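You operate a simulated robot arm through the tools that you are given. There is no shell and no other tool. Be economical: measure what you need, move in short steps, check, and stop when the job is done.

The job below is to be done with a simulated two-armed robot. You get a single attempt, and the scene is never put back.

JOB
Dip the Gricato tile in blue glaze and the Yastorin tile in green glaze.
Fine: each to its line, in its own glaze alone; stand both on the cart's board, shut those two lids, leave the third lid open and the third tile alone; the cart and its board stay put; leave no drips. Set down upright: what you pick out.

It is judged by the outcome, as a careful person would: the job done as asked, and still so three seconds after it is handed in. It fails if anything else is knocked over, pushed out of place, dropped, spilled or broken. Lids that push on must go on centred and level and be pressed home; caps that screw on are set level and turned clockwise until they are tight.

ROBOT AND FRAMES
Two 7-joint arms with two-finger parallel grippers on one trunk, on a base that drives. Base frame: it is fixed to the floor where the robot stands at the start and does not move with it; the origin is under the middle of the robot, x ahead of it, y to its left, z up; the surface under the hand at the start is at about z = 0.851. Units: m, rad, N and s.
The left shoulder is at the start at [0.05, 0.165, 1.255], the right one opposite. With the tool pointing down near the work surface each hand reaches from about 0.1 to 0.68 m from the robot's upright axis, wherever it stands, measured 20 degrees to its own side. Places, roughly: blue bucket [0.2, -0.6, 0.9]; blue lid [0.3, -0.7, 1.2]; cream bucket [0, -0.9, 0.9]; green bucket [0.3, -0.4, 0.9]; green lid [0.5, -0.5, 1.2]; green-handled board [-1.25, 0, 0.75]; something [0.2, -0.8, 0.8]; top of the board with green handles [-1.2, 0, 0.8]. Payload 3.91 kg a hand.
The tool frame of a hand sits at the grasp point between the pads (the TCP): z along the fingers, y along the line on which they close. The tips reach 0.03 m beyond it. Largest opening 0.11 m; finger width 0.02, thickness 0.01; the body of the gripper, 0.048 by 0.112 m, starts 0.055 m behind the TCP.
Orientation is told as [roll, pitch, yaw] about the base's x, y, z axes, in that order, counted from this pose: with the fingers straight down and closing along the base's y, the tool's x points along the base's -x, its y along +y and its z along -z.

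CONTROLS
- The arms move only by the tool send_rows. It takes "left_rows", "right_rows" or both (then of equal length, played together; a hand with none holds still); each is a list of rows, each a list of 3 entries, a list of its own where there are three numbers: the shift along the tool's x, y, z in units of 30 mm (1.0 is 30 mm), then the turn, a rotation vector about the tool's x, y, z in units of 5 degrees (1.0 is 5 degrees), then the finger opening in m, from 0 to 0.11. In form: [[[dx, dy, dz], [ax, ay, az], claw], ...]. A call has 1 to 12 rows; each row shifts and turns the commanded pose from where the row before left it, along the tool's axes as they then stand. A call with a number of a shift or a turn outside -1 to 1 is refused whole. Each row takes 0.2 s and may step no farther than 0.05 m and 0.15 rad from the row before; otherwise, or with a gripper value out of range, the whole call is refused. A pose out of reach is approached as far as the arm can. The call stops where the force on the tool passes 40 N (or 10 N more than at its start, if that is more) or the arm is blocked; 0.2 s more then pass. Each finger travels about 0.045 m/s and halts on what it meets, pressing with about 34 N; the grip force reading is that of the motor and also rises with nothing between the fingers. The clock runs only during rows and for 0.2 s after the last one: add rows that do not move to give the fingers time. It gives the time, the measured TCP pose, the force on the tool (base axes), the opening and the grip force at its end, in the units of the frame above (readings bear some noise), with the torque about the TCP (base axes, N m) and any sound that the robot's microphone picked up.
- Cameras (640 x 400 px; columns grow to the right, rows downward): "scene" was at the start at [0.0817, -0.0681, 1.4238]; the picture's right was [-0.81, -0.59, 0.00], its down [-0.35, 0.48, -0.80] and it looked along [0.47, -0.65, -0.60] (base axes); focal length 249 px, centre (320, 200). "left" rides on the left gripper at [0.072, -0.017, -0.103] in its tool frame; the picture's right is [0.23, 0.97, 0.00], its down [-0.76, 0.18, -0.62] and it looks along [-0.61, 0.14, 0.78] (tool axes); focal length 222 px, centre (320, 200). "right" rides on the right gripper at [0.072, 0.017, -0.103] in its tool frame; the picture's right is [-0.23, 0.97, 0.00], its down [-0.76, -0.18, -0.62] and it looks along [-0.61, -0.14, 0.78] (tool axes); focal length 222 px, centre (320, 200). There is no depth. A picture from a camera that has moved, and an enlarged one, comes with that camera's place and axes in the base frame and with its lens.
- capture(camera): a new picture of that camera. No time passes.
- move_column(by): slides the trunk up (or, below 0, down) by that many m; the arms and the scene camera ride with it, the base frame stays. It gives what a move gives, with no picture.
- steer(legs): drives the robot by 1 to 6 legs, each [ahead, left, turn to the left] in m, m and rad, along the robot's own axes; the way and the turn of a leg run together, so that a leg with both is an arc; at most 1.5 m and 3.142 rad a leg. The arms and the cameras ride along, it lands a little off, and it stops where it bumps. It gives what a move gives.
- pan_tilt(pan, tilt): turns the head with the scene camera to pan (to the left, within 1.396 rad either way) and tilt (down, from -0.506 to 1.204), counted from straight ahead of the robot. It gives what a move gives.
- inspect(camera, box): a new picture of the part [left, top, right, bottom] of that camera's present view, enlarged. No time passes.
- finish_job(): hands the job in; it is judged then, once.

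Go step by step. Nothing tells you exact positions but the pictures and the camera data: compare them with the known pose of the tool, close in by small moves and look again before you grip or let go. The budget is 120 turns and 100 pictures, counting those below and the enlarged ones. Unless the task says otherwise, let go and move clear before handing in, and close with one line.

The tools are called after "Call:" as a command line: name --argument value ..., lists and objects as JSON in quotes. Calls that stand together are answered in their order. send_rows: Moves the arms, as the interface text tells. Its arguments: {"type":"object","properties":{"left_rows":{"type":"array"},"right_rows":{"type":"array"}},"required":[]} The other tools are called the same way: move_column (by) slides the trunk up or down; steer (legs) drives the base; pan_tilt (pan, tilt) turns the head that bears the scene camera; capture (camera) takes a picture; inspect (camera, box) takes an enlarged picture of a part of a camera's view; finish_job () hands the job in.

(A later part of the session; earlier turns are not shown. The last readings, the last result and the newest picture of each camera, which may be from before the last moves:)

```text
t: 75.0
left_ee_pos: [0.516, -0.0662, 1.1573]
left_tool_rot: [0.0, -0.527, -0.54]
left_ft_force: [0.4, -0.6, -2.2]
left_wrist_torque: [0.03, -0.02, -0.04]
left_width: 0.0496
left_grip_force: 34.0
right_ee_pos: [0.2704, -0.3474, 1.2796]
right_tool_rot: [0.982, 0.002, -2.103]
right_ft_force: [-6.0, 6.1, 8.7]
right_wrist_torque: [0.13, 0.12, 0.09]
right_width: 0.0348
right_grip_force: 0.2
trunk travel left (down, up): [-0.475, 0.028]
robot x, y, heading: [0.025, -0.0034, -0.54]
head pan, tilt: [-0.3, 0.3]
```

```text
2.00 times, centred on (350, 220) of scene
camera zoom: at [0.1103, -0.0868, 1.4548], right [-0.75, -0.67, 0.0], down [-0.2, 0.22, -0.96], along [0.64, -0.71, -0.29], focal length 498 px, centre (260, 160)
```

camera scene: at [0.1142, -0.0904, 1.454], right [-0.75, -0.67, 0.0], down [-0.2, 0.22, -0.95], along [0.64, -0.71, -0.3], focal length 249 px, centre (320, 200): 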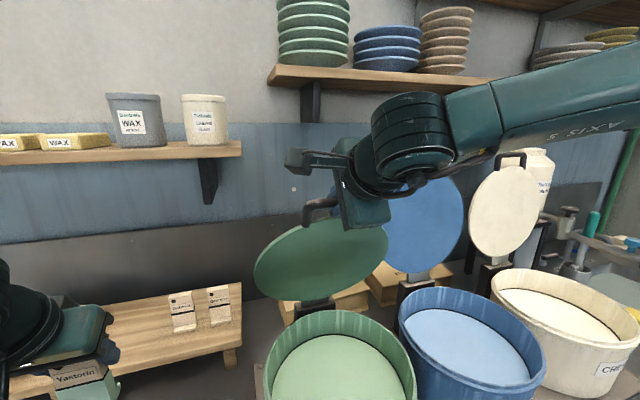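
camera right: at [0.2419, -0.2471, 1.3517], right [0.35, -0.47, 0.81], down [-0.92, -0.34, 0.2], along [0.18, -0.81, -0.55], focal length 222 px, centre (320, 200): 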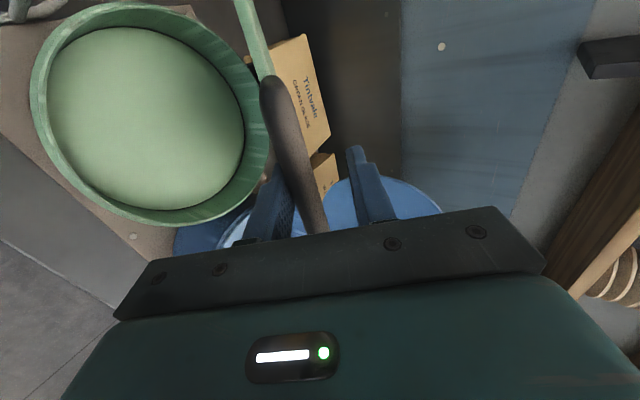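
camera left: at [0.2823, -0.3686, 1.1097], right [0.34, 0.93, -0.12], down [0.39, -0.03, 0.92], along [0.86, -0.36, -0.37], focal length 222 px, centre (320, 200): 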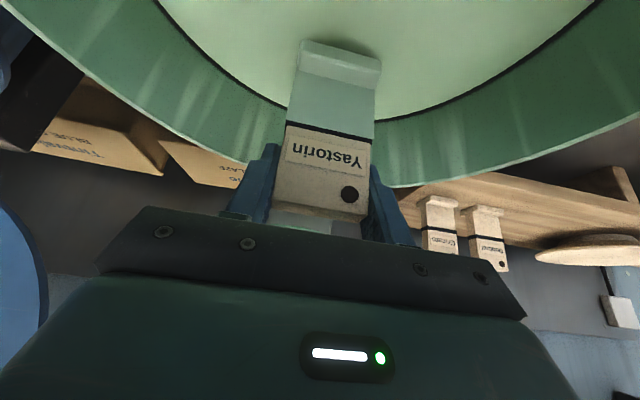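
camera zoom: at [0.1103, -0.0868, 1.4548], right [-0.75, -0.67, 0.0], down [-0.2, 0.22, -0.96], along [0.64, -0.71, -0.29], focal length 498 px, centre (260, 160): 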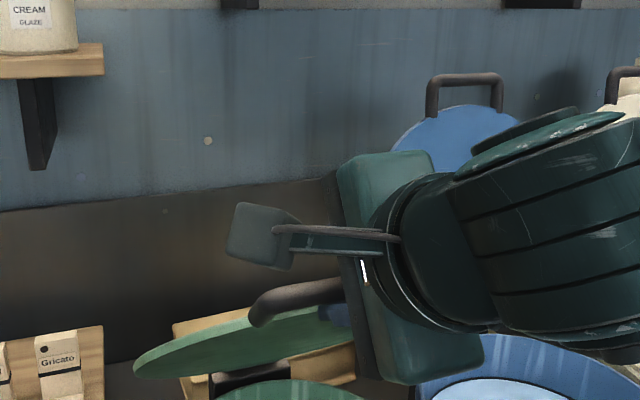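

The lid follows well, now about 45° over. Continuing the arc.

Call:
send_rows --right_rows '[[[0, -0.767, -0.143], [0, 0, 0], 0.036], [[0, -0.776, -0.085], [0, 0, 0], 0.036], [[0, -0.777, -0.032], [0, 0, 0], 0.036], [[0, -0.778, 0.02], [0, 0, 0], 0.036]]'

Call:
capture --camera "right"

Call:
capture --camera "scene"

```text
t: 75.5
left_ee_pos: [0.5192, -0.0689, 1.1528]
left_tool_rot: [0.0, -0.52, -0.54]
left_ft_force: [1.4, 0.2, -1.4]
left_wrist_torque: [-0.01, 0.02, -0.02]
left_width: 0.0497
left_grip_force: 34.1
right_ee_pos: [0.2785, -0.3419, 1.266]
right_tool_rot: [0.98, -0.003, -2.108]
right_ft_force: [-0.4, -0.4, 0.6]
right_wrist_torque: [0.03, 0.0, -0.05]
right_width: 0.0362
right_grip_force: 0.0
right hand out of reach, approached as far as the arm can: row 1, 2
trunk travel left (down, up): [-0.475, 0.028]
robot x, y, heading: [0.0236, -0.0083, -0.54]
head pan, tilt: [-0.3, 0.3]
stopped in row 2 (right hand): the force on the tool passed its limit at 70 N (the readings are from after the stop); the commanded pose is now the measured one
```

```text
40 pictures are left
camera right: at [0.2507, -0.2407, 1.3384], right [0.35, -0.47, 0.81], down [-0.92, -0.34, 0.2], along [0.18, -0.82, -0.55], focal length 222 px, centre (320, 200)
```

right: 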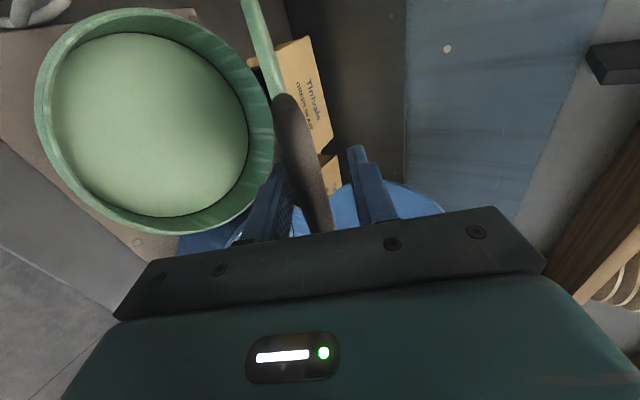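

```text
39 pictures are left
camera scene: at [0.1154, -0.0898, 1.4537], right [-0.75, -0.67, 0.0], down [-0.2, 0.22, -0.95], along [0.63, -0.71, -0.3], focal length 249 px, centre (320, 200)
```

scene: 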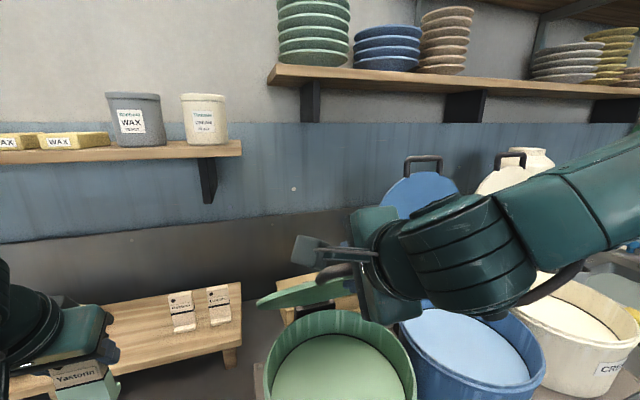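

The hinge holds the lid by friction at this angle, and the arm is too folded up. I open the fingers, back the base off 10 cm so the hand slides off the bar, and will then push the lid down from above.

Call:
send_rows --right_rows '[[[0, 0, 0], [0, 0, 0], 0.08], [[0, 0, 0], [0, 0, 0], 0.08], [[0, 0, 0], [0, 0, 0], 0.08]]'

Call:
steer --legs '[[-0.12, 0, 0]]'

Call:
capture --camera "scene"

```text
t: 76.3
left_ee_pos: [0.516, -0.0671, 1.1564]
left_tool_rot: [-0.002, -0.525, -0.543]
left_ft_force: [-0.2, 0.1, -0.2]
left_wrist_torque: [0.0, 0.01, 0.02]
left_width: 0.0495
left_grip_force: 34.0
right_ee_pos: [0.2727, -0.3427, 1.2704]
right_tool_rot: [0.984, -0.003, -2.111]
right_ft_force: [0.3, -0.1, 0.5]
right_wrist_torque: [0.0, 0.0, -0.04]
right_width: 0.0798
right_grip_force: 0.0
trunk travel left (down, up): [-0.475, 0.028]
robot x, y, heading: [0.0246, -0.0089, -0.545]
head pan, tilt: [-0.3, 0.3]
```

```text
t: 77.6
left_ee_pos: [0.4129, -0.0055, 1.1559]
left_tool_rot: [-0.002, -0.525, -0.542]
left_ft_force: [-0.5, 0.0, -1.1]
left_wrist_torque: [0.01, 0.03, 0.02]
left_width: 0.0495
left_grip_force: 33.9
right_ee_pos: [0.1706, -0.2791, 1.2684]
right_tool_rot: [0.987, -0.002, -2.11]
right_ft_force: [0.2, -0.4, 0.5]
right_wrist_torque: [0.01, 0.0, 0.0]
right_width: 0.08
right_grip_force: 0.1
trunk travel left (down, up): [-0.475, 0.028]
robot x, y, heading: [-0.0765, 0.055, -0.547]
head pan, tilt: [-0.3, 0.3]
```

```text
38 pictures are left
camera scene: at [0.0078, -0.0266, 1.4548], right [-0.75, -0.67, 0.0], down [-0.2, 0.22, -0.96], along [0.64, -0.71, -0.3], focal length 249 px, centre (320, 200)
```

scene: 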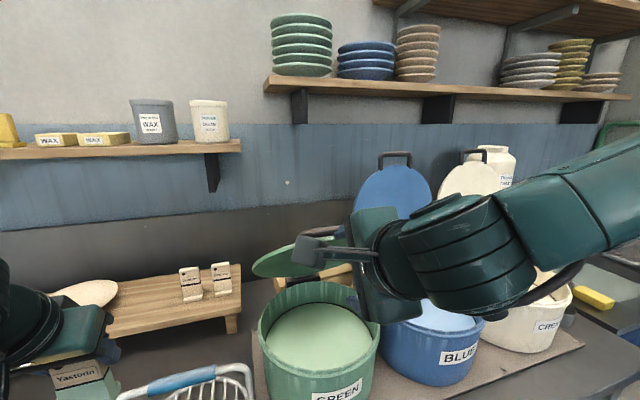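

The lid stays at mid-swing by itself. I close the fingers, turn the hand to point down, and raise it to go over the lid.

Call:
send_rows --right_rows '[[[0, 0, 0], [1, 0, 0], 0.03], [[0, 0, 0], [1, 0, 0], 0], [[0, 0, 0], [1, 0, 0], 0], [[0, 0, 0], [1, 0, 0], 0], [[0, 0, 0], [1, 0, 0], 0], [[0, 0, 0], [1, 0, 0], 0], [[0, 0, 0], [1, 0, 0], 0], [[0, 0, 0], [1, 0, 0], 0], [[0, 0, 0], [1, 0, 0], 0], [[0, 0.154, -0.762], [0, 0, 0], 0], [[0, 0.154, -0.762], [0, 0, 0], 0], [[0, 0.154, -0.762], [0, 0, 0], 0]]'

Call:
send_rows --right_rows '[[[0, 0.947, 0.19], [0, 0, 0], 0], [[0, 0.947, 0.19], [0, 0, 0], 0], [[0, 0.947, 0.19], [0, 0, 0], 0], [[0, 0.947, 0.19], [0, 0, 0], 0], [[0, 0.947, 0.19], [0, 0, 0], 0], [[0, 0.947, 0.19], [0, 0, 0], 0]]'

Call:
capture --camera "right"

Call:
capture --camera "scene"

```text
t: 80.2
left_ee_pos: [0.4138, -0.0059, 1.1558]
left_tool_rot: [-0.001, -0.524, -0.544]
left_ft_force: [-0.4, 0.4, -2.0]
left_wrist_torque: [0.02, 0.02, 0.02]
left_width: 0.0495
left_grip_force: 33.9
right_ee_pos: [0.1735, -0.2787, 1.3382]
right_tool_rot: [0.199, -0.001, -2.111]
right_ft_force: [0.4, -0.6, 0.2]
right_wrist_torque: [0.01, 0.02, 0.03]
right_width: 0.0
right_grip_force: 33.7
trunk travel left (down, up): [-0.475, 0.028]
robot x, y, heading: [-0.0813, 0.0542, -0.543]
head pan, tilt: [-0.3, 0.3]
```

```text
t: 81.6
left_ee_pos: [0.4125, -0.005, 1.1558]
left_tool_rot: [-0.002, -0.525, -0.543]
left_ft_force: [0.8, 0.1, -1.4]
left_wrist_torque: [-0.02, -0.03, -0.02]
left_width: 0.0493
left_grip_force: 33.9
right_ee_pos: [0.2635, -0.3636, 1.3237]
right_tool_rot: [0.197, -0.002, -2.109]
right_ft_force: [-0.1, -0.4, -1.1]
right_wrist_torque: [0.0, -0.01, 0.02]
right_width: 0.0001
right_grip_force: 34.2
right hand out of reach, approached as far as the arm can: row 3, 4, 5, 6
trunk travel left (down, up): [-0.475, 0.028]
robot x, y, heading: [-0.0772, 0.0574, -0.547]
head pan, tilt: [-0.3, 0.3]
```

```text
37 pictures are left
camera right: at [0.2982, -0.2995, 1.4289], right [0.7, -0.69, 0.19], down [-0.65, -0.5, 0.58], along [-0.3, -0.53, -0.79], focal length 222 px, centre (320, 200)
```

right: 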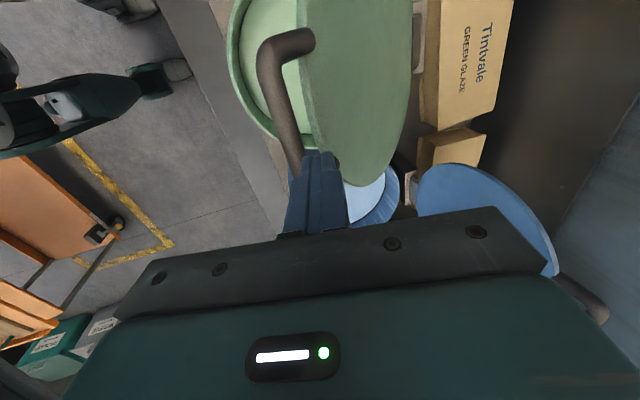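

```text
36 pictures are left
camera scene: at [0.0084, -0.0269, 1.4547], right [-0.75, -0.67, 0.0], down [-0.2, 0.22, -0.96], along [0.64, -0.71, -0.3], focal length 249 px, centre (320, 200)
```

scene: 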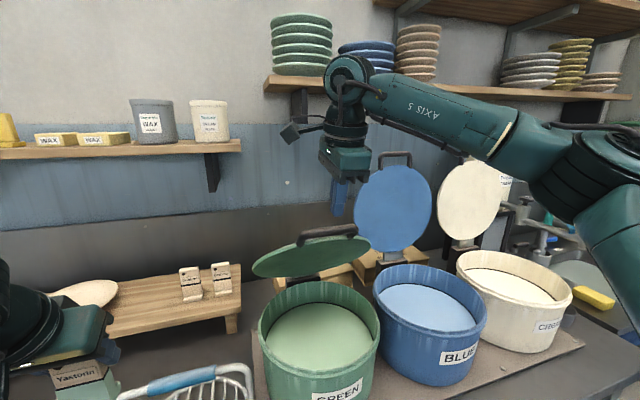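

Call:
steer --legs '[[0.07, 0, 0]]'

Call:
send_rows --right_rows '[[[0.3, -0.15, 0.735], [0, 0, 0], 0], [[0.3, -0.15, 0.735], [0, 0, 0], 0], [[0, -0.15, 0.735], [0, 0, 0], 0]]'

Call:
capture --camera "right"

```text
t: 82.6
left_ee_pos: [0.4741, -0.0424, 1.1558]
left_tool_rot: [-0.002, -0.523, -0.543]
left_ft_force: [-0.7, -0.1, -0.9]
left_wrist_torque: [-0.01, 0.01, -0.01]
left_width: 0.0495
left_grip_force: 34.0
right_ee_pos: [0.3242, -0.3988, 1.3226]
right_tool_rot: [0.199, -0.001, -2.111]
right_ft_force: [-0.4, -0.2, -0.2]
right_wrist_torque: [0.0, 0.01, 0.0]
right_width: 0.0001
right_grip_force: 33.9
trunk travel left (down, up): [-0.475, 0.028]
robot x, y, heading: [-0.0215, 0.0231, -0.544]
head pan, tilt: [-0.3, 0.3]
```

```text
t: 83.4
left_ee_pos: [0.4718, -0.0423, 1.1564]
left_tool_rot: [-0.001, -0.525, -0.544]
left_ft_force: [0.2, 1.1, -0.9]
left_wrist_torque: [0.01, -0.03, 0.0]
left_width: 0.0492
left_grip_force: 33.9
right_ee_pos: [0.3312, -0.3844, 1.2563]
right_tool_rot: [0.2, 0.0, -2.109]
right_ft_force: [-0.1, -0.4, 0.1]
right_wrist_torque: [-0.02, 0.03, 0.0]
right_width: 0.0
right_grip_force: 33.9
trunk travel left (down, up): [-0.475, 0.028]
robot x, y, heading: [-0.0211, 0.0192, -0.545]
head pan, tilt: [-0.3, 0.3]
```

```text
35 pictures are left
camera right: at [0.3652, -0.3205, 1.3619], right [0.7, -0.69, 0.19], down [-0.65, -0.5, 0.58], along [-0.3, -0.53, -0.79], focal length 222 px, centre (320, 200)
```

right: 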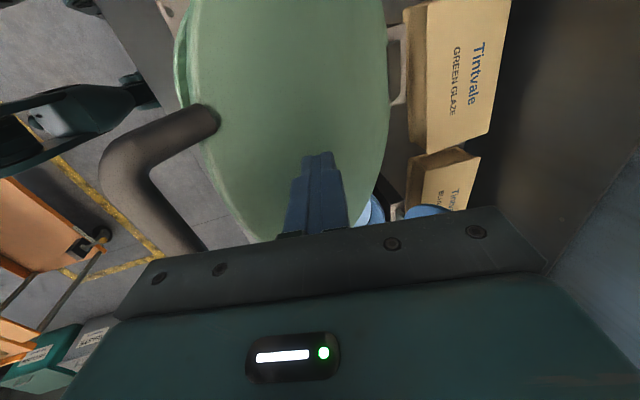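

The closed fingers are above the lid's outer face. I push straight down.

Call:
send_rows --right_rows '[[[0, -0.15, 0.735], [0, 0, 0], 0], [[0, -0.15, 0.735], [0, 0, 0], 0], [[0, -0.15, 0.735], [0, 0, 0], 0], [[0, -0.15, 0.735], [0, 0, 0], 0], [[0, -0.15, 0.735], [0, 0, 0], 0], [[0, -0.15, 0.735], [0, 0, 0], 0], [[0, -0.15, 0.735], [0, 0, 0], 0], [[0, -0.15, 0.735], [0, 0, 0], 0]]'

Call:
capture --camera "scene"

```text
t: 85.2
left_ee_pos: [0.4727, -0.0426, 1.1556]
left_tool_rot: [-0.003, -0.522, -0.542]
left_ft_force: [-0.2, -0.1, -1.6]
left_wrist_torque: [0.01, -0.01, 0.0]
left_width: 0.0492
left_grip_force: 33.9
right_ee_pos: [0.3305, -0.3836, 1.0754]
right_tool_rot: [0.199, 0.0, -2.109]
right_ft_force: [0.6, -0.9, -0.4]
right_wrist_torque: [0.03, 0.0, -0.01]
right_width: 0.0001
right_grip_force: 34.6
trunk travel left (down, up): [-0.475, 0.028]
robot x, y, heading: [-0.0173, 0.0223, -0.544]
head pan, tilt: [-0.3, 0.3]
```

```text
34 pictures are left
camera scene: at [0.0679, -0.0631, 1.4546], right [-0.75, -0.67, 0.0], down [-0.2, 0.22, -0.96], along [0.64, -0.71, -0.3], focal length 249 px, centre (320, 200)
```

scene: 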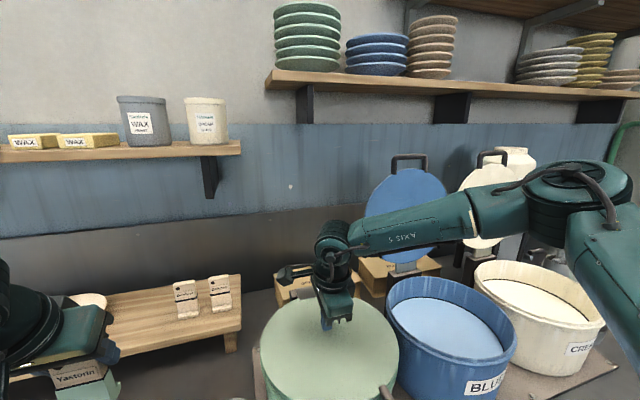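

The green lid is down. I press it gently home.

Call:
send_rows --right_rows '[[[0, -0.07, 0.33], [0, 0, 0], 0], [[0, -0.07, 0.33], [0, 0, 0], 0], [[0, -0.07, 0.33], [0, 0, 0], 0]]'

Call:
capture --camera "right"

```text
t: 85.9
left_ee_pos: [0.47, -0.0407, 1.1586]
left_tool_rot: [-0.002, -0.527, -0.543]
left_ft_force: [0.4, 0.2, -1.1]
left_wrist_torque: [-0.01, -0.03, 0.01]
left_width: 0.0494
left_grip_force: 33.7
right_ee_pos: [0.3305, -0.3828, 1.0662]
right_tool_rot: [0.219, 0.005, -2.112]
right_ft_force: [-16.7, 3.9, 22.3]
right_wrist_torque: [0.16, 0.58, -0.01]
right_width: 0.0001
right_grip_force: 34.1
right hand out of reach, approached as far as the arm can: row 3
trunk travel left (down, up): [-0.475, 0.028]
robot x, y, heading: [-0.0218, 0.0183, -0.547]
head pan, tilt: [-0.3, 0.3]
stopped in row 3 (right hand): the force on the tool passed its limit at 49 N (the readings are from after the stop); the commanded pose is now the measured one
```

```text
33 pictures are left
camera right: at [0.3629, -0.3179, 1.1711], right [0.7, -0.69, 0.21], down [-0.66, -0.5, 0.57], along [-0.28, -0.53, -0.8], focal length 222 px, centre (320, 200)
```

right: 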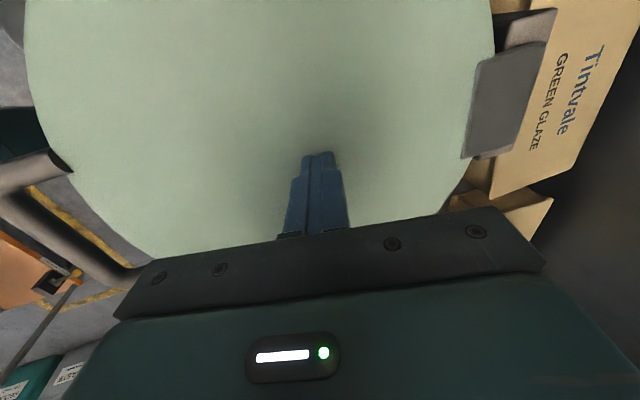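

The green lid is pressed home. I raise the right hand, roll it back for tile gripping, and drive left to reach Gricato.

Call:
send_rows --right_rows '[[[0, 0.198, -0.98], [0, 0, 0], 0], [[0, 0.198, -0.98], [0, 0, 0], 0], [[0, 0.198, -0.98], [0, 0, 0], 0], [[0, 0, 0], [0, 0, -1], 0.03], [[0, 0, 0], [0, 0, -1], 0.06], [[0, 0, 0], [0, 0, -1], 0.075], [[0, 0, 0], [0, 0, -1], 0.075], [[0, 0, 0], [0, 0, -1], 0.075], [[0, 0, 0], [0, 0, -1], 0.075], [[0, 0, 0], [0, 0, -1], 0.075], [[0, 0, 0], [0, 0, -1], 0.075], [[0, 0, 0], [0, 0, -1], 0.075]]'

Call:
send_rows --right_rows '[[[0, 0, 0], [0, 0, -1], 0.075], [[0, 0, 0], [0, 0, -1], 0.075], [[0, 0, 0], [0, 0, -1], 0.075], [[0, 0, 0], [0, 0, -1], 0.075], [[0, 0, 0], [0, 0, -1], 0.075], [[0, 0, 0], [0, 0, -1], 0.075], [[0, 0, 0], [0, 0, -1], 0.075], [[0, 0, 0], [0, 0, -1], 0.075], [[0, 0, 0], [0, 0, -1], 0.075], [[0, 0, 0], [0, -1, 0], 0.075], [[0, 0, 0], [0, -1, 0], 0.075], [[0, 0, 0], [0, -1, 0], 0.075]]'

Call:
steer --legs '[[0, 0.236, 0], [0.045, 0, 0]]'

```text
t: 88.5
left_ee_pos: [0.4715, -0.0428, 1.1571]
left_tool_rot: [-0.001, -0.524, -0.542]
left_ft_force: [0.4, -0.2, -0.6]
left_wrist_torque: [0.0, -0.01, -0.01]
left_width: 0.0493
left_grip_force: 34.1
right_ee_pos: [0.3315, -0.3841, 1.1509]
right_tool_rot: [0.155, -0.15, -1.337]
right_ft_force: [-1.4, 0.2, -0.6]
right_wrist_torque: [-0.03, 0.0, 0.01]
right_width: 0.0749
right_grip_force: 0.1
trunk travel left (down, up): [-0.475, 0.028]
robot x, y, heading: [-0.0217, 0.0199, -0.539]
head pan, tilt: [-0.3, 0.3]
```

```text
t: 91.1
left_ee_pos: [0.4716, -0.0421, 1.1569]
left_tool_rot: [-0.002, -0.524, -0.543]
left_ft_force: [0.5, 0.3, -1.4]
left_wrist_torque: [0.0, 0.02, 0.03]
left_width: 0.0494
left_grip_force: 33.9
right_ee_pos: [0.3317, -0.3833, 1.1517]
right_tool_rot: [0.006, -0.48, -0.544]
right_ft_force: [0.2, 0.2, -0.4]
right_wrist_torque: [0.02, 0.0, 0.03]
right_width: 0.0748
right_grip_force: 0.0
trunk travel left (down, up): [-0.475, 0.028]
robot x, y, heading: [-0.0185, 0.0199, -0.543]
head pan, tilt: [-0.3, 0.3]
```

```text
t: 94.3
left_ee_pos: [0.6342, 0.1395, 1.1543]
left_tool_rot: [-0.001, -0.523, -0.543]
left_ft_force: [1.4, 0.6, -1.3]
left_wrist_torque: [0.02, 0.01, -0.01]
left_width: 0.0495
left_grip_force: 33.7
right_ee_pos: [0.4935, -0.2024, 1.1502]
right_tool_rot: [0.002, -0.477, -0.544]
right_ft_force: [0.3, 0.6, -0.1]
right_wrist_torque: [-0.02, -0.02, -0.04]
right_width: 0.0751
right_grip_force: 0.1
trunk travel left (down, up): [-0.475, 0.028]
robot x, y, heading: [0.1398, 0.2029, -0.548]
head pan, tilt: [-0.3, 0.3]
```

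Right hand moves forward over Gricato at hover height, then I look.

Call:
send_rows --right_rows '[[[-0.643, -0.03, 0.497], [0, 0, 0], 0.075], [[-0.643, -0.03, 0.497], [0, 0, 0], 0.075], [[-0.643, -0.03, 0.497], [0, 0, 0], 0.075], [[-0.643, -0.03, 0.497], [0, 0, 0], 0.075], [[-0.643, -0.03, 0.497], [0, 0, 0], 0.075], [[-0.643, -0.03, 0.497], [0, 0, 0], 0.075], [[-0.643, -0.03, 0.497], [0, 0, 0], 0.075], [[-0.643, -0.03, 0.497], [0, 0, 0], 0.075]]'

Call:
capture --camera "right"

```text
t: 96.1
left_ee_pos: [0.6334, 0.1399, 1.1574]
left_tool_rot: [-0.002, -0.524, -0.542]
left_ft_force: [-0.5, 0.8, -2.0]
left_wrist_torque: [-0.02, -0.01, -0.01]
left_width: 0.0495
left_grip_force: 33.8
right_ee_pos: [0.5694, -0.3173, 1.1323]
right_tool_rot: [0.006, -0.478, -0.545]
right_ft_force: [0.0, 0.4, 0.1]
right_wrist_torque: [0.0, 0.01, 0.01]
right_width: 0.0751
right_grip_force: 0.0
right hand out of reach, approached as far as the arm can: row 4, 5, 6, 7, 8
trunk travel left (down, up): [-0.475, 0.028]
robot x, y, heading: [0.1424, 0.203, -0.545]
head pan, tilt: [-0.3, 0.3]
```

```text
32 pictures are left
camera right: at [0.4832, -0.2453, 1.1907], right [0.67, 0.73, 0.11], down [0.24, -0.36, 0.9], along [0.7, -0.58, -0.42], focal length 222 px, centre (320, 200)
```

right: 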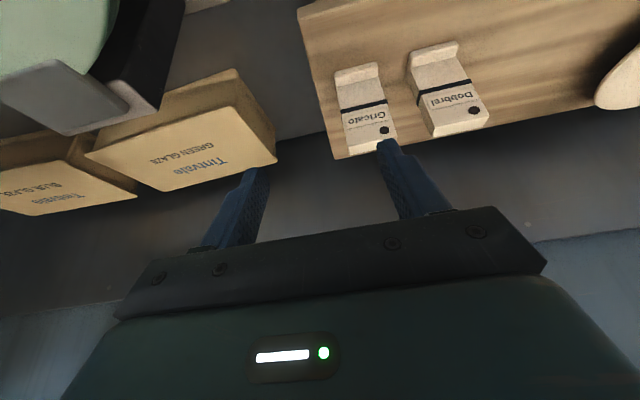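

The right arm slides at its limit; mirroring the left hand's success, the tile should be nearer my centreline. Back the hand off slightly, shift the base right 12 cm, tilt 5° more, and retry.

Call:
send_rows --right_rows '[[[0.888, 0, -0.46], [0, 0, 0], 0.075], [[0.888, 0, -0.46], [0, -1, 0], 0.075], [[0.888, 0, -0.46], [0, 0, 0], 0.075]]'

Call:
steer --legs '[[0, -0.125, 0], [0.016, 0, 0]]'

```text
t: 96.9
left_ee_pos: [0.6334, 0.1397, 1.1568]
left_tool_rot: [-0.002, -0.525, -0.544]
left_ft_force: [0.8, -0.4, -1.1]
left_wrist_torque: [0.0, 0.0, 0.02]
left_width: 0.0494
left_grip_force: 34.0
right_ee_pos: [0.494, -0.2716, 1.1293]
right_tool_rot: [0.004, -0.567, -0.547]
right_ft_force: [0.6, 0.5, -1.1]
right_wrist_torque: [0.01, 0.04, -0.03]
right_width: 0.0751
right_grip_force: 0.1
trunk travel left (down, up): [-0.475, 0.028]
robot x, y, heading: [0.1365, 0.2006, -0.541]
head pan, tilt: [-0.3, 0.3]
```

```text
t: 99.2
left_ee_pos: [0.5826, 0.0239, 1.1561]
left_tool_rot: [0.0, -0.523, -0.546]
left_ft_force: [-0.9, -0.6, -1.4]
left_wrist_torque: [-0.01, -0.02, -0.01]
left_width: 0.0497
left_grip_force: 34.3
right_ee_pos: [0.4406, -0.3858, 1.1294]
right_tool_rot: [0.006, -0.564, -0.545]
right_ft_force: [-0.5, 0.5, -0.2]
right_wrist_torque: [-0.01, -0.03, -0.02]
right_width: 0.0756
right_grip_force: 0.1
trunk travel left (down, up): [-0.475, 0.028]
robot x, y, heading: [0.0902, 0.0883, -0.546]
head pan, tilt: [-0.3, 0.3]
stopped in leg 2: the robot was blocked; the commanded pose is now the measured one
```

Call:
send_rows --right_rows '[[[-0.3, 0.96, 0.19], [0, 0, 0], 0.075], [[-0.3, 0.96, 0.19], [0, 0, 0], 0.075], [[-0.537, 0.96, 0.4], [0, 0, 0], 0.075], [[-0.537, 0.96, 0.4], [0, 0, 0], 0.075], [[-0.537, 0.96, 0.4], [0, 0, 0], 0.075], [[-0.537, 0.96, 0.4], [0, 0, 0], 0.075], [[-0.537, 0, 0.36], [0, 0, 0], 0.075], [[-0.537, 0, 0.36], [0, 0, 0], 0.075]]'

Call:
capture --camera "right"

```text
t: 101.0
left_ee_pos: [0.5817, 0.0252, 1.1564]
left_tool_rot: [-0.003, -0.525, -0.546]
left_ft_force: [-0.5, 0.9, -1.1]
left_wrist_torque: [0.0, -0.01, 0.01]
left_width: 0.0494
left_grip_force: 34.2
right_ee_pos: [0.5169, -0.3655, 1.1399]
right_tool_rot: [0.008, -0.566, -0.547]
right_ft_force: [0.4, -0.3, 0.7]
right_wrist_torque: [0.0, -0.01, 0.0]
right_width: 0.075
right_grip_force: 0.1
right hand out of reach, approached as far as the arm can: row 3, 4, 5, 6, 7, 8
trunk travel left (down, up): [-0.475, 0.028]
robot x, y, heading: [0.0907, 0.0854, -0.549]
head pan, tilt: [-0.3, 0.3]
```

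```text
31 pictures are left
camera right: at [0.4271, -0.2922, 1.1885], right [0.67, 0.73, 0.13], down [0.17, -0.32, 0.93], along [0.73, -0.6, -0.34], focal length 222 px, centre (320, 200)
```

right: 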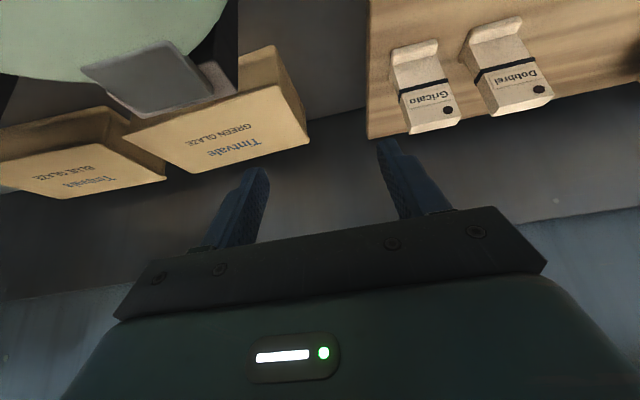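

The right arm's configuration can't reach the tile inward, so I'll use the left arm for both: carry Yastorin to the cart now, then come back for Gricato. Pull the right hand back, reverse from the bench and turn toward the cart.

Call:
send_rows --right_rows '[[[0.845, -0.3, -0.534], [0, 0, 0], 0.075], [[0.845, -0.3, -0.534], [0, 0, 0], 0.075], [[0.845, -0.3, -0.534], [0, 0, 0], 0.075], [[0.845, -0.3, -0.534], [0, 0, 0], 0.075], [[0.845, -0.3, -0.534], [0, 0, 0], 0.075], [[0.845, -0.3, -0.534], [0, 0, 0], 0.075], [[0.845, -0.3, -0.534], [0, 0, 0], 0.075]]'

Call:
steer --legs '[[-0.4, 0, 0], [0, 0, -2.3]]'

Call:
pan_tilt --pan 0 --tilt 0.6

Call:
capture --camera "scene"

```text
t: 102.6
left_ee_pos: [0.5809, 0.0244, 1.1573]
left_tool_rot: [0.0, -0.523, -0.547]
left_ft_force: [0.2, -0.7, -1.3]
left_wrist_torque: [0.0, -0.01, 0.0]
left_width: 0.0494
left_grip_force: 33.9
right_ee_pos: [0.305, -0.3107, 1.1376]
right_tool_rot: [0.005, -0.566, -0.547]
right_ft_force: [-0.1, -0.1, -0.3]
right_wrist_torque: [0.01, 0.01, 0.0]
right_width: 0.075
right_grip_force: 0.1
trunk travel left (down, up): [-0.475, 0.028]
robot x, y, heading: [0.0865, 0.0857, -0.545]
head pan, tilt: [-0.3, 0.3]
```

```text
t: 110.6
left_ee_pos: [-0.6298, -0.0304, 1.1554]
left_tool_rot: [-0.001, -0.523, -2.839]
left_ft_force: [0.7, -0.3, -1.0]
left_wrist_torque: [0.0, -0.03, 0.02]
left_width: 0.0493
left_grip_force: 34.0
right_ee_pos: [-0.6981, 0.3981, 1.1377]
right_tool_rot: [0.004, -0.565, -2.838]
right_ft_force: [-0.1, 1.0, -0.4]
right_wrist_torque: [0.03, 0.03, -0.01]
right_width: 0.0749
right_grip_force: 0.0
trunk travel left (down, up): [-0.475, 0.028]
robot x, y, heading: [-0.2572, 0.2974, -2.837]
head pan, tilt: [-0.3, 0.3]
```

```text
t: 111.4
left_ee_pos: [-0.63, -0.0314, 1.1553]
left_tool_rot: [-0.001, -0.523, -2.839]
left_ft_force: [0.6, 0.1, -1.2]
left_wrist_torque: [-0.03, -0.01, 0.02]
left_width: 0.0496
left_grip_force: 34.3
right_ee_pos: [-0.6995, 0.3986, 1.1378]
right_tool_rot: [0.003, -0.565, -2.841]
right_ft_force: [-0.7, 0.6, 0.3]
right_wrist_torque: [0.02, 0.02, -0.01]
right_width: 0.0749
right_grip_force: 0.1
trunk travel left (down, up): [-0.475, 0.028]
robot x, y, heading: [-0.2564, 0.2957, -2.842]
head pan, tilt: [0.0, 0.6]
```

```text
30 pictures are left
camera scene: at [-0.3686, 0.2646, 1.4272], right [-0.3, 0.95, 0.0], down [0.54, 0.17, -0.83], along [-0.79, -0.25, -0.56], focal length 249 px, centre (320, 200)
```

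scene: 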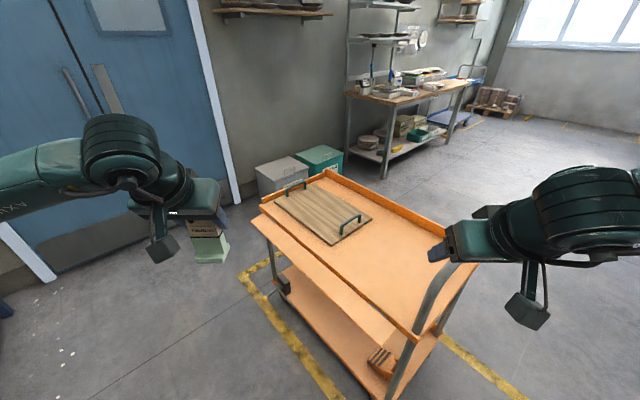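

The cart stands ahead with its board at about (−1.20, 0.02), long side facing heading 2.655. I turn square to it, slide left, and ease in, keeping ~0.3 m from its edge.

Call:
steer --legs '[[0, 0, -0.786], [0, 0.569, 0], [0.18, 0, 0]]'

Call:
capture --camera "scene"

```text
t: 120.0
left_ee_pos: [-1.1737, -0.0786, 1.1546]
left_tool_rot: [-0.001, -0.523, 2.657]
left_ft_force: [0.3, 1.2, -1.0]
left_wrist_torque: [-0.01, 0.0, 0.02]
left_width: 0.0493
left_grip_force: 34.1
right_ee_pos: [-0.9181, 0.2719, 1.1376]
right_tool_rot: [0.004, -0.562, 2.657]
right_ft_force: [0.0, 0.1, -0.4]
right_wrist_torque: [-0.05, 0.01, 0.02]
right_width: 0.0753
right_grip_force: 0.1
trunk travel left (down, up): [-0.475, 0.028]
robot x, y, heading: [-0.6808, -0.1125, 2.654]
head pan, tilt: [0.0, 0.6]
```

```text
29 pictures are left
camera scene: at [-0.7818, -0.0545, 1.4271], right [0.47, 0.88, 0.0], down [0.5, -0.26, -0.82], along [-0.73, 0.38, -0.57], focal length 249 px, centre (320, 200)
```

scene: 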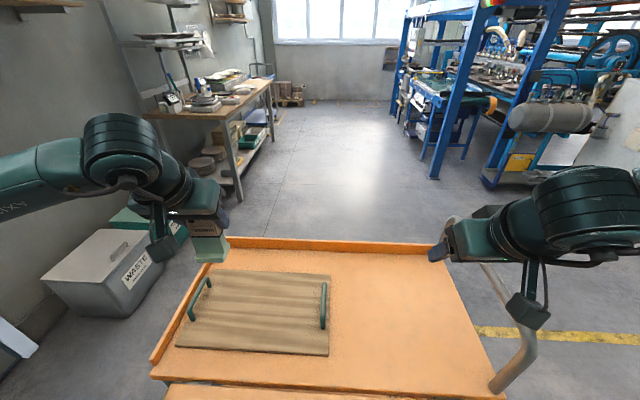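

Board measured: forward 0.40–0.64, left −0.02…0.35 of me. I move Yastorin over it (forward 0.52, left 0.22) and lower to just above.

Call:
send_rows --left_rows '[[[-0.664, 0.21, 0.383], [0, 0, 0], 0.04], [[-0.664, 0.21, 0.383], [0, 0, 0], 0.04], [[-0.664, 0.21, 0.383], [0, 0, 0], 0.04], [[0.483, 0, 0.837], [0, 0, 0], 0.04], [[0.483, 0, 0.837], [0, 0, 0], 0.04], [[0.483, 0, 0.837], [0, 0, 0], 0.04], [[0.483, 0, 0.837], [0, 0, 0], 0.04], [[0.483, 0, 0.837], [0, 0, 0], 0.04], [[0.483, 0, 0.837], [0, 0, 0], 0.04], [[0.483, 0, 0.837], [0, 0, 0], 0.04], [[0.483, 0, 0.837], [0, 0, 0], 0.04]]'

Call:
capture --camera "left"

```text
t: 122.4
left_ee_pos: [-1.2426, -0.0652, 0.9239]
left_tool_rot: [-0.001, -0.524, 2.655]
left_ft_force: [0.9, 0.1, -0.6]
left_wrist_torque: [-0.01, 0.02, 0.02]
left_width: 0.0497
left_grip_force: 33.9
right_ee_pos: [-0.9189, 0.2724, 1.138]
right_tool_rot: [0.004, -0.567, 2.655]
right_ft_force: [0.6, -0.1, 0.6]
right_wrist_torque: [0.01, 0.02, 0.02]
right_width: 0.0746
right_grip_force: 0.1
trunk travel left (down, up): [-0.475, 0.028]
robot x, y, heading: [-0.6774, -0.112, 2.66]
head pan, tilt: [0.0, 0.6]
```

```text
28 pictures are left
camera left: at [-1.1338, -0.1027, 0.9773], right [-0.28, -0.95, -0.12], down [-0.39, 0.0, 0.92], along [-0.88, 0.3, -0.37], focal length 222 px, centre (320, 200)
```

left: 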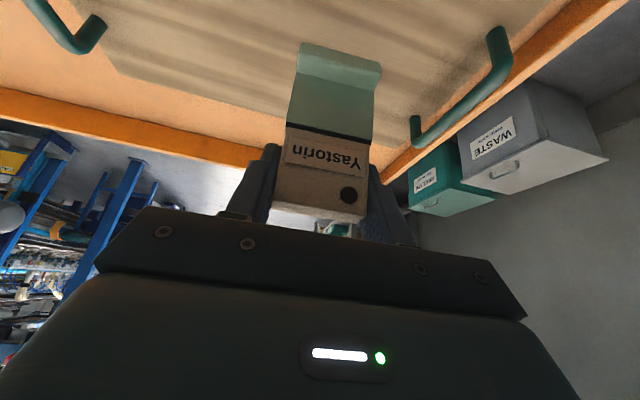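

Call:
send_rows --left_rows '[[[0.167, 0, 0.289], [0, 0, 0], 0.04], [[0.167, 0, 0.289], [0, 0, 0], 0.04], [[0.167, 0, 0.289], [0, 0, 0], 0.04], [[0, 0, 0], [0, 0, 0], 0.04]]'

Call:
capture --camera "left"

```text
t: 123.4
left_ee_pos: [-1.2437, -0.0621, 0.894]
left_tool_rot: [-0.003, -0.524, 2.656]
left_ft_force: [-0.3, 0.1, -1.1]
left_wrist_torque: [-0.03, 0.01, 0.02]
left_width: 0.0496
left_grip_force: 34.1
right_ee_pos: [-0.9192, 0.2728, 1.1377]
right_tool_rot: [0.005, -0.566, 2.658]
right_ft_force: [-0.4, 0.4, 0.5]
right_wrist_torque: [0.01, 0.02, -0.02]
right_width: 0.075
right_grip_force: 0.1
trunk travel left (down, up): [-0.475, 0.028]
robot x, y, heading: [-0.6803, -0.1156, 2.656]
head pan, tilt: [0.0, 0.6]
```

```text
27 pictures are left
camera left: at [-1.1342, -0.1013, 0.9467], right [-0.28, -0.95, -0.11], down [-0.39, 0.0, 0.92], along [-0.88, 0.3, -0.37], focal length 222 px, centre (320, 200)
```

left: 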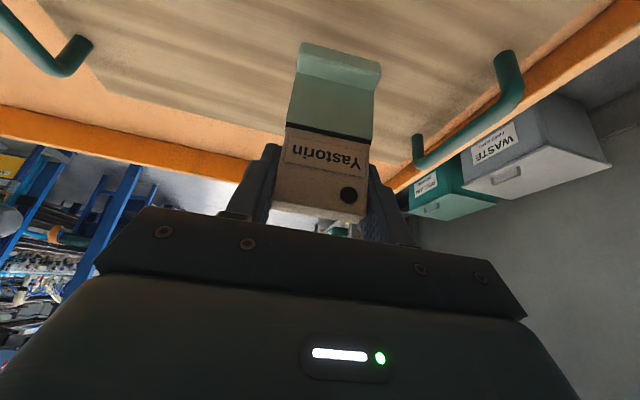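

Call:
send_rows --left_rows '[[[0.083, 0, 0.144], [0, 0, 0], 0.04], [[0.083, 0, 0.144], [0, 0, 0], 0.04]]'

Call:
send_rows --left_rows '[[[0.067, 0, 0.115], [0, 0, 0], 0.04]]'

Call:
send_rows --left_rows '[[[0.067, 0, 0.115], [0, 0, 0], 0.04]]'

```text
t: 124.0
left_ee_pos: [-1.2447, -0.062, 0.8833]
left_tool_rot: [-0.001, -0.521, 2.657]
left_ft_force: [-0.2, -0.6, -1.4]
left_wrist_torque: [0.01, 0.04, -0.01]
left_width: 0.0497
left_grip_force: 34.8
right_ee_pos: [-0.9181, 0.2735, 1.1364]
right_tool_rot: [0.003, -0.566, 2.657]
right_ft_force: [0.4, -0.3, -0.2]
right_wrist_torque: [-0.01, -0.03, -0.03]
right_width: 0.075
right_grip_force: 0.1
trunk travel left (down, up): [-0.475, 0.028]
robot x, y, heading: [-0.6823, -0.113, 2.657]
head pan, tilt: [0.0, 0.6]
```

```text
t: 124.4
left_ee_pos: [-1.2431, -0.0619, 0.8795]
left_tool_rot: [-0.003, -0.524, 2.657]
left_ft_force: [-0.3, 0.9, -1.3]
left_wrist_torque: [-0.03, -0.07, 0.03]
left_width: 0.0493
left_grip_force: 34.0
right_ee_pos: [-0.9187, 0.2722, 1.1376]
right_tool_rot: [0.003, -0.564, 2.656]
right_ft_force: [-0.2, -0.2, 0.4]
right_wrist_torque: [0.0, 0.0, 0.03]
right_width: 0.0751
right_grip_force: 0.1
trunk travel left (down, up): [-0.475, 0.028]
robot x, y, heading: [-0.6819, -0.1119, 2.654]
head pan, tilt: [0.0, 0.6]
```

```text
t: 124.8
left_ee_pos: [-1.2442, -0.0635, 0.8756]
left_tool_rot: [-0.002, -0.524, 2.656]
left_ft_force: [-0.4, -0.1, -1.2]
left_wrist_torque: [-0.01, 0.01, 0.0]
left_width: 0.0494
left_grip_force: 34.1
right_ee_pos: [-0.9173, 0.2729, 1.1382]
right_tool_rot: [0.004, -0.565, 2.658]
right_ft_force: [0.2, -0.1, 1.1]
right_wrist_torque: [0.0, -0.03, 0.01]
right_width: 0.0751
right_grip_force: 0.1
trunk travel left (down, up): [-0.475, 0.028]
robot x, y, heading: [-0.6768, -0.1128, 2.655]
head pan, tilt: [0.0, 0.6]
```

Call:
send_rows --left_rows '[[[0.067, 0, 0.115], [0, 0, 0], 0.04]]'

Call:
send_rows --left_rows '[[[0.067, 0, 0.115], [0, 0, 0], 0.04]]'

Call:
inspect --camera "left" --box '[240, 0, 440, 130]'

```text
t: 125.2
left_ee_pos: [-1.2425, -0.0636, 0.8716]
left_tool_rot: [0.0, -0.522, 2.658]
left_ft_force: [-0.1, 0.4, -1.2]
left_wrist_torque: [-0.01, 0.04, -0.03]
left_width: 0.0495
left_grip_force: 33.4
right_ee_pos: [-0.9194, 0.2715, 1.1366]
right_tool_rot: [0.003, -0.566, 2.656]
right_ft_force: [-0.4, 0.5, -0.1]
right_wrist_torque: [0.03, 0.01, -0.02]
right_width: 0.0751
right_grip_force: 0.1
trunk travel left (down, up): [-0.475, 0.028]
robot x, y, heading: [-0.6807, -0.1109, 2.656]
head pan, tilt: [0.0, 0.6]
```

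```text
t: 125.6
left_ee_pos: [-1.2427, -0.0618, 0.8676]
left_tool_rot: [0.0, -0.521, 2.655]
left_ft_force: [0.0, 0.0, -2.2]
left_wrist_torque: [0.01, -0.03, -0.06]
left_width: 0.0492
left_grip_force: 34.3
right_ee_pos: [-0.9182, 0.2723, 1.1357]
right_tool_rot: [0.003, -0.567, 2.656]
right_ft_force: [-0.1, 0.0, -0.6]
right_wrist_torque: [0.04, 0.0, -0.01]
right_width: 0.0749
right_grip_force: 0.0
trunk travel left (down, up): [-0.475, 0.028]
robot x, y, heading: [-0.6764, -0.1122, 2.657]
head pan, tilt: [0.0, 0.6]
```

```text
3.08 times, centred on (340, 65) of left
camera zoom: at [-1.1339, -0.1015, 0.9203], right [-0.28, -0.95, -0.11], down [-0.39, 0.01, 0.92], along [-0.88, 0.3, -0.37], focal length 684 px, centre (258, 615)
```

zoom: 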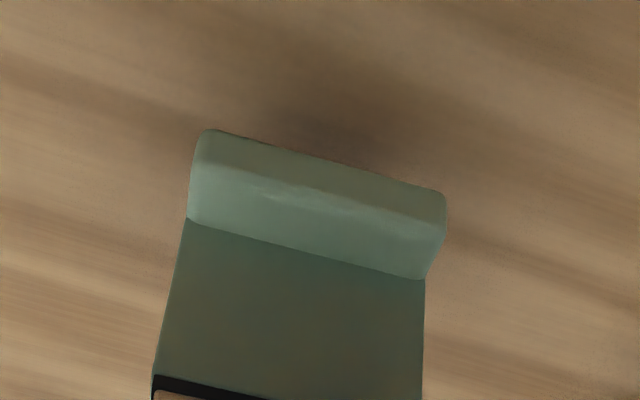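

Still slightly above; continue in small steps, watching force.

Call:
send_rows --left_rows '[[[0.067, 0, 0.115], [0, 0, 0], 0.04]]'

Call:
send_rows --left_rows '[[[0.05, 0, 0.087], [0, 0, 0], 0.04]]'

Call:
send_rows --left_rows '[[[0.05, 0, 0.087], [0, 0, 0], 0.04]]'

```text
t: 126.0
left_ee_pos: [-1.2429, -0.0643, 0.8633]
left_tool_rot: [-0.001, -0.523, 2.656]
left_ft_force: [0.0, 0.3, -2.3]
left_wrist_torque: [-0.02, 0.02, -0.02]
left_width: 0.0495
left_grip_force: 33.7
right_ee_pos: [-0.9188, 0.2722, 1.1371]
right_tool_rot: [0.004, -0.565, 2.655]
right_ft_force: [-0.5, -0.1, -0.1]
right_wrist_torque: [-0.03, 0.01, -0.02]
right_width: 0.0748
right_grip_force: 0.2
trunk travel left (down, up): [-0.475, 0.028]
robot x, y, heading: [-0.6819, -0.111, 2.662]
head pan, tilt: [0.0, 0.6]
```

```text
t: 126.4
left_ee_pos: [-1.2427, -0.064, 0.8593]
left_tool_rot: [-0.002, -0.523, 2.655]
left_ft_force: [0.2, -0.5, -1.2]
left_wrist_torque: [0.01, 0.01, 0.01]
left_width: 0.0495
left_grip_force: 33.8
right_ee_pos: [-0.9185, 0.2723, 1.1367]
right_tool_rot: [0.004, -0.565, 2.656]
right_ft_force: [0.5, -0.2, 0.3]
right_wrist_torque: [-0.03, -0.03, -0.01]
right_width: 0.0748
right_grip_force: 0.1
trunk travel left (down, up): [-0.475, 0.028]
robot x, y, heading: [-0.6768, -0.1087, 2.66]
head pan, tilt: [0.0, 0.6]
```

```text
t: 126.8
left_ee_pos: [-1.2439, -0.063, 0.8574]
left_tool_rot: [-0.001, -0.522, 2.656]
left_ft_force: [-0.6, -0.4, -0.7]
left_wrist_torque: [0.03, -0.02, -0.04]
left_width: 0.0493
left_grip_force: 34.2
right_ee_pos: [-0.9174, 0.2722, 1.1363]
right_tool_rot: [0.003, -0.566, 2.656]
right_ft_force: [0.3, -0.6, -0.7]
right_wrist_torque: [0.02, -0.01, 0.01]
right_width: 0.0749
right_grip_force: 0.0
trunk travel left (down, up): [-0.475, 0.028]
robot x, y, heading: [-0.6766, -0.1148, 2.656]
head pan, tilt: [0.0, 0.6]
```

Call:
send_rows --left_rows '[[[0.05, 0, 0.087], [0, 0, 0], 0.04]]'

Call:
send_rows --left_rows '[[[0.05, 0, 0.087], [0, 0, 0], 0.04]]'

Call:
send_rows --left_rows '[[[0.05, 0, 0.087], [0, 0, 0], 0.04]]'

Call:
inspect --camera "left" --box '[240, 0, 440, 130]'

```text
t: 127.2
left_ee_pos: [-1.2436, -0.0641, 0.8534]
left_tool_rot: [-0.002, -0.522, 2.656]
left_ft_force: [0.5, 0.5, -0.9]
left_wrist_torque: [0.0, 0.0, 0.01]
left_width: 0.0495
left_grip_force: 33.9
right_ee_pos: [-0.918, 0.273, 1.1371]
right_tool_rot: [0.004, -0.567, 2.656]
right_ft_force: [-0.3, 0.8, 0.0]
right_wrist_torque: [0.01, 0.01, 0.02]
right_width: 0.0751
right_grip_force: 0.0
trunk travel left (down, up): [-0.475, 0.028]
robot x, y, heading: [-0.6805, -0.1124, 2.655]
head pan, tilt: [0.0, 0.6]
```

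```text
t: 127.6
left_ee_pos: [-1.2436, -0.0629, 0.8503]
left_tool_rot: [-0.001, -0.524, 2.657]
left_ft_force: [-0.7, 0.1, -1.0]
left_wrist_torque: [0.01, 0.0, 0.0]
left_width: 0.0494
left_grip_force: 33.8
right_ee_pos: [-0.9189, 0.2729, 1.1374]
right_tool_rot: [0.003, -0.564, 2.656]
right_ft_force: [0.3, -0.4, 1.0]
right_wrist_torque: [0.04, -0.02, -0.03]
right_width: 0.0748
right_grip_force: 0.1
trunk travel left (down, up): [-0.475, 0.028]
robot x, y, heading: [-0.6773, -0.1131, 2.653]
head pan, tilt: [0.0, 0.6]
```

```text
t: 128.0
left_ee_pos: [-1.2428, -0.0634, 0.8476]
left_tool_rot: [-0.001, -0.524, 2.658]
left_ft_force: [0.8, -0.4, -0.7]
left_wrist_torque: [-0.01, 0.01, -0.02]
left_width: 0.0496
left_grip_force: 33.8
right_ee_pos: [-0.9171, 0.2729, 1.1377]
right_tool_rot: [0.003, -0.565, 2.656]
right_ft_force: [-0.7, -0.5, 0.4]
right_wrist_torque: [0.01, 0.03, 0.01]
right_width: 0.0746
right_grip_force: 0.1
trunk travel left (down, up): [-0.475, 0.028]
robot x, y, heading: [-0.6787, -0.1135, 2.659]
head pan, tilt: [0.0, 0.6]
```

```text
3.08 times, centred on (340, 65) of left
camera zoom: at [-1.1339, -0.1012, 0.9015], right [-0.28, -0.95, -0.11], down [-0.39, 0.0, 0.92], along [-0.88, 0.3, -0.37], focal length 684 px, centre (258, 615)
```

zoom: 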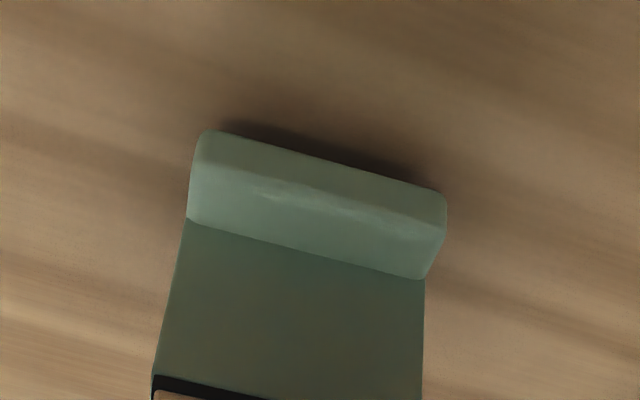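

The shadow has nearly closed up; a few millimetres remain.

Call:
send_rows --left_rows '[[[0.05, 0, 0.087], [0, 0, 0], 0.04]]'

Call:
send_rows --left_rows '[[[0.042, 0, 0.072], [0, 0, 0], 0.04]]'

Call:
send_rows --left_rows '[[[0.042, 0, 0.072], [0, 0, 0], 0.04]]'

```text
t: 128.4
left_ee_pos: [-1.2449, -0.0636, 0.846]
left_tool_rot: [0.0, -0.524, 2.657]
left_ft_force: [0.4, 0.5, -0.7]
left_wrist_torque: [-0.02, 0.01, 0.01]
left_width: 0.0494
left_grip_force: 33.7
right_ee_pos: [-0.9176, 0.2723, 1.1375]
right_tool_rot: [0.003, -0.566, 2.656]
right_ft_force: [-0.9, -0.5, 0.1]
right_wrist_torque: [-0.02, 0.0, 0.02]
right_width: 0.0749
right_grip_force: 0.2
trunk travel left (down, up): [-0.475, 0.028]
robot x, y, heading: [-0.6798, -0.1134, 2.657]
head pan, tilt: [0.0, 0.6]
```

```text
t: 128.8
left_ee_pos: [-1.2446, -0.0641, 0.8442]
left_tool_rot: [0.001, -0.524, 2.657]
left_ft_force: [-0.5, -0.6, -1.0]
left_wrist_torque: [0.0, -0.01, 0.04]
left_width: 0.0498
left_grip_force: 34.3
right_ee_pos: [-0.918, 0.2726, 1.1374]
right_tool_rot: [0.003, -0.567, 2.656]
right_ft_force: [-0.4, -0.6, -0.9]
right_wrist_torque: [0.02, -0.01, -0.01]
right_width: 0.075
right_grip_force: 0.0
trunk travel left (down, up): [-0.475, 0.028]
robot x, y, heading: [-0.6791, -0.1124, 2.66]
head pan, tilt: [0.0, 0.6]
```

```text
t: 129.2
left_ee_pos: [-1.2438, -0.0629, 0.8401]
left_tool_rot: [0.0, -0.523, 2.656]
left_ft_force: [0.3, 0.1, -1.5]
left_wrist_torque: [0.02, 0.01, 0.01]
left_width: 0.0496
left_grip_force: 34.0
right_ee_pos: [-0.9185, 0.2731, 1.137]
right_tool_rot: [0.003, -0.565, 2.656]
right_ft_force: [-0.9, -0.7, 0.0]
right_wrist_torque: [0.01, -0.04, 0.01]
right_width: 0.0751
right_grip_force: 0.0
trunk travel left (down, up): [-0.475, 0.028]
robot x, y, heading: [-0.6763, -0.1119, 2.657]
head pan, tilt: [0.0, 0.6]
```

Call:
send_rows --left_rows '[[[0.042, 0, 0.072], [0, 0, 0], 0.04]]'

Call:
send_rows --left_rows '[[[0.042, 0, 0.072], [0, 0, 0], 0.04]]'

Call:
inspect --camera "left" --box '[240, 0, 440, 130]'

```text
t: 129.6
left_ee_pos: [-1.2427, -0.064, 0.8387]
left_tool_rot: [-0.002, -0.523, 2.657]
left_ft_force: [-0.5, -0.2, -1.2]
left_wrist_torque: [0.0, 0.02, -0.03]
left_width: 0.0494
left_grip_force: 34.1
right_ee_pos: [-0.9172, 0.2719, 1.1381]
right_tool_rot: [0.003, -0.565, 2.655]
right_ft_force: [-0.5, -0.3, -0.5]
right_wrist_torque: [-0.02, 0.0, 0.01]
right_width: 0.075
right_grip_force: 0.1
trunk travel left (down, up): [-0.475, 0.028]
robot x, y, heading: [-0.6782, -0.1143, 2.659]
head pan, tilt: [0.0, 0.6]
```

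```text
t: 130.0
left_ee_pos: [-1.2432, -0.0628, 0.8382]
left_tool_rot: [-0.001, -0.526, 2.657]
left_ft_force: [2.1, -2.0, 6.5]
left_wrist_torque: [-0.21, -0.16, -0.02]
left_width: 0.0493
left_grip_force: 34.0
right_ee_pos: [-0.9176, 0.2726, 1.1374]
right_tool_rot: [0.005, -0.566, 2.656]
right_ft_force: [0.1, -0.1, 0.3]
right_wrist_torque: [0.0, -0.03, -0.02]
right_width: 0.075
right_grip_force: 0.1
trunk travel left (down, up): [-0.475, 0.028]
robot x, y, heading: [-0.6747, -0.1112, 2.66]
head pan, tilt: [0.0, 0.6]
```

```text
3.08 times, centred on (340, 65) of left
camera zoom: at [-1.1339, -0.1011, 0.8908], right [-0.28, -0.95, -0.11], down [-0.39, 0.0, 0.92], along [-0.88, 0.3, -0.37], focal length 684 px, centre (258, 615)
```

zoom: 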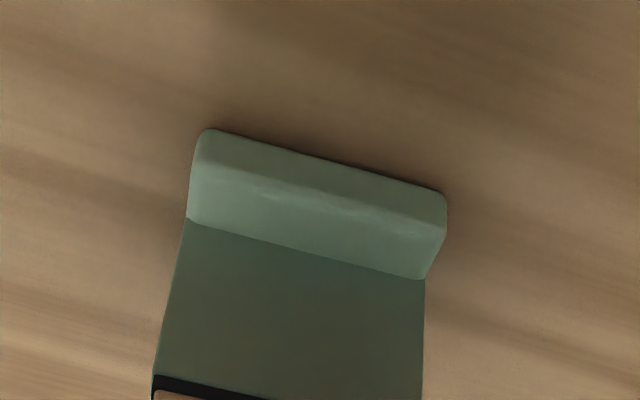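

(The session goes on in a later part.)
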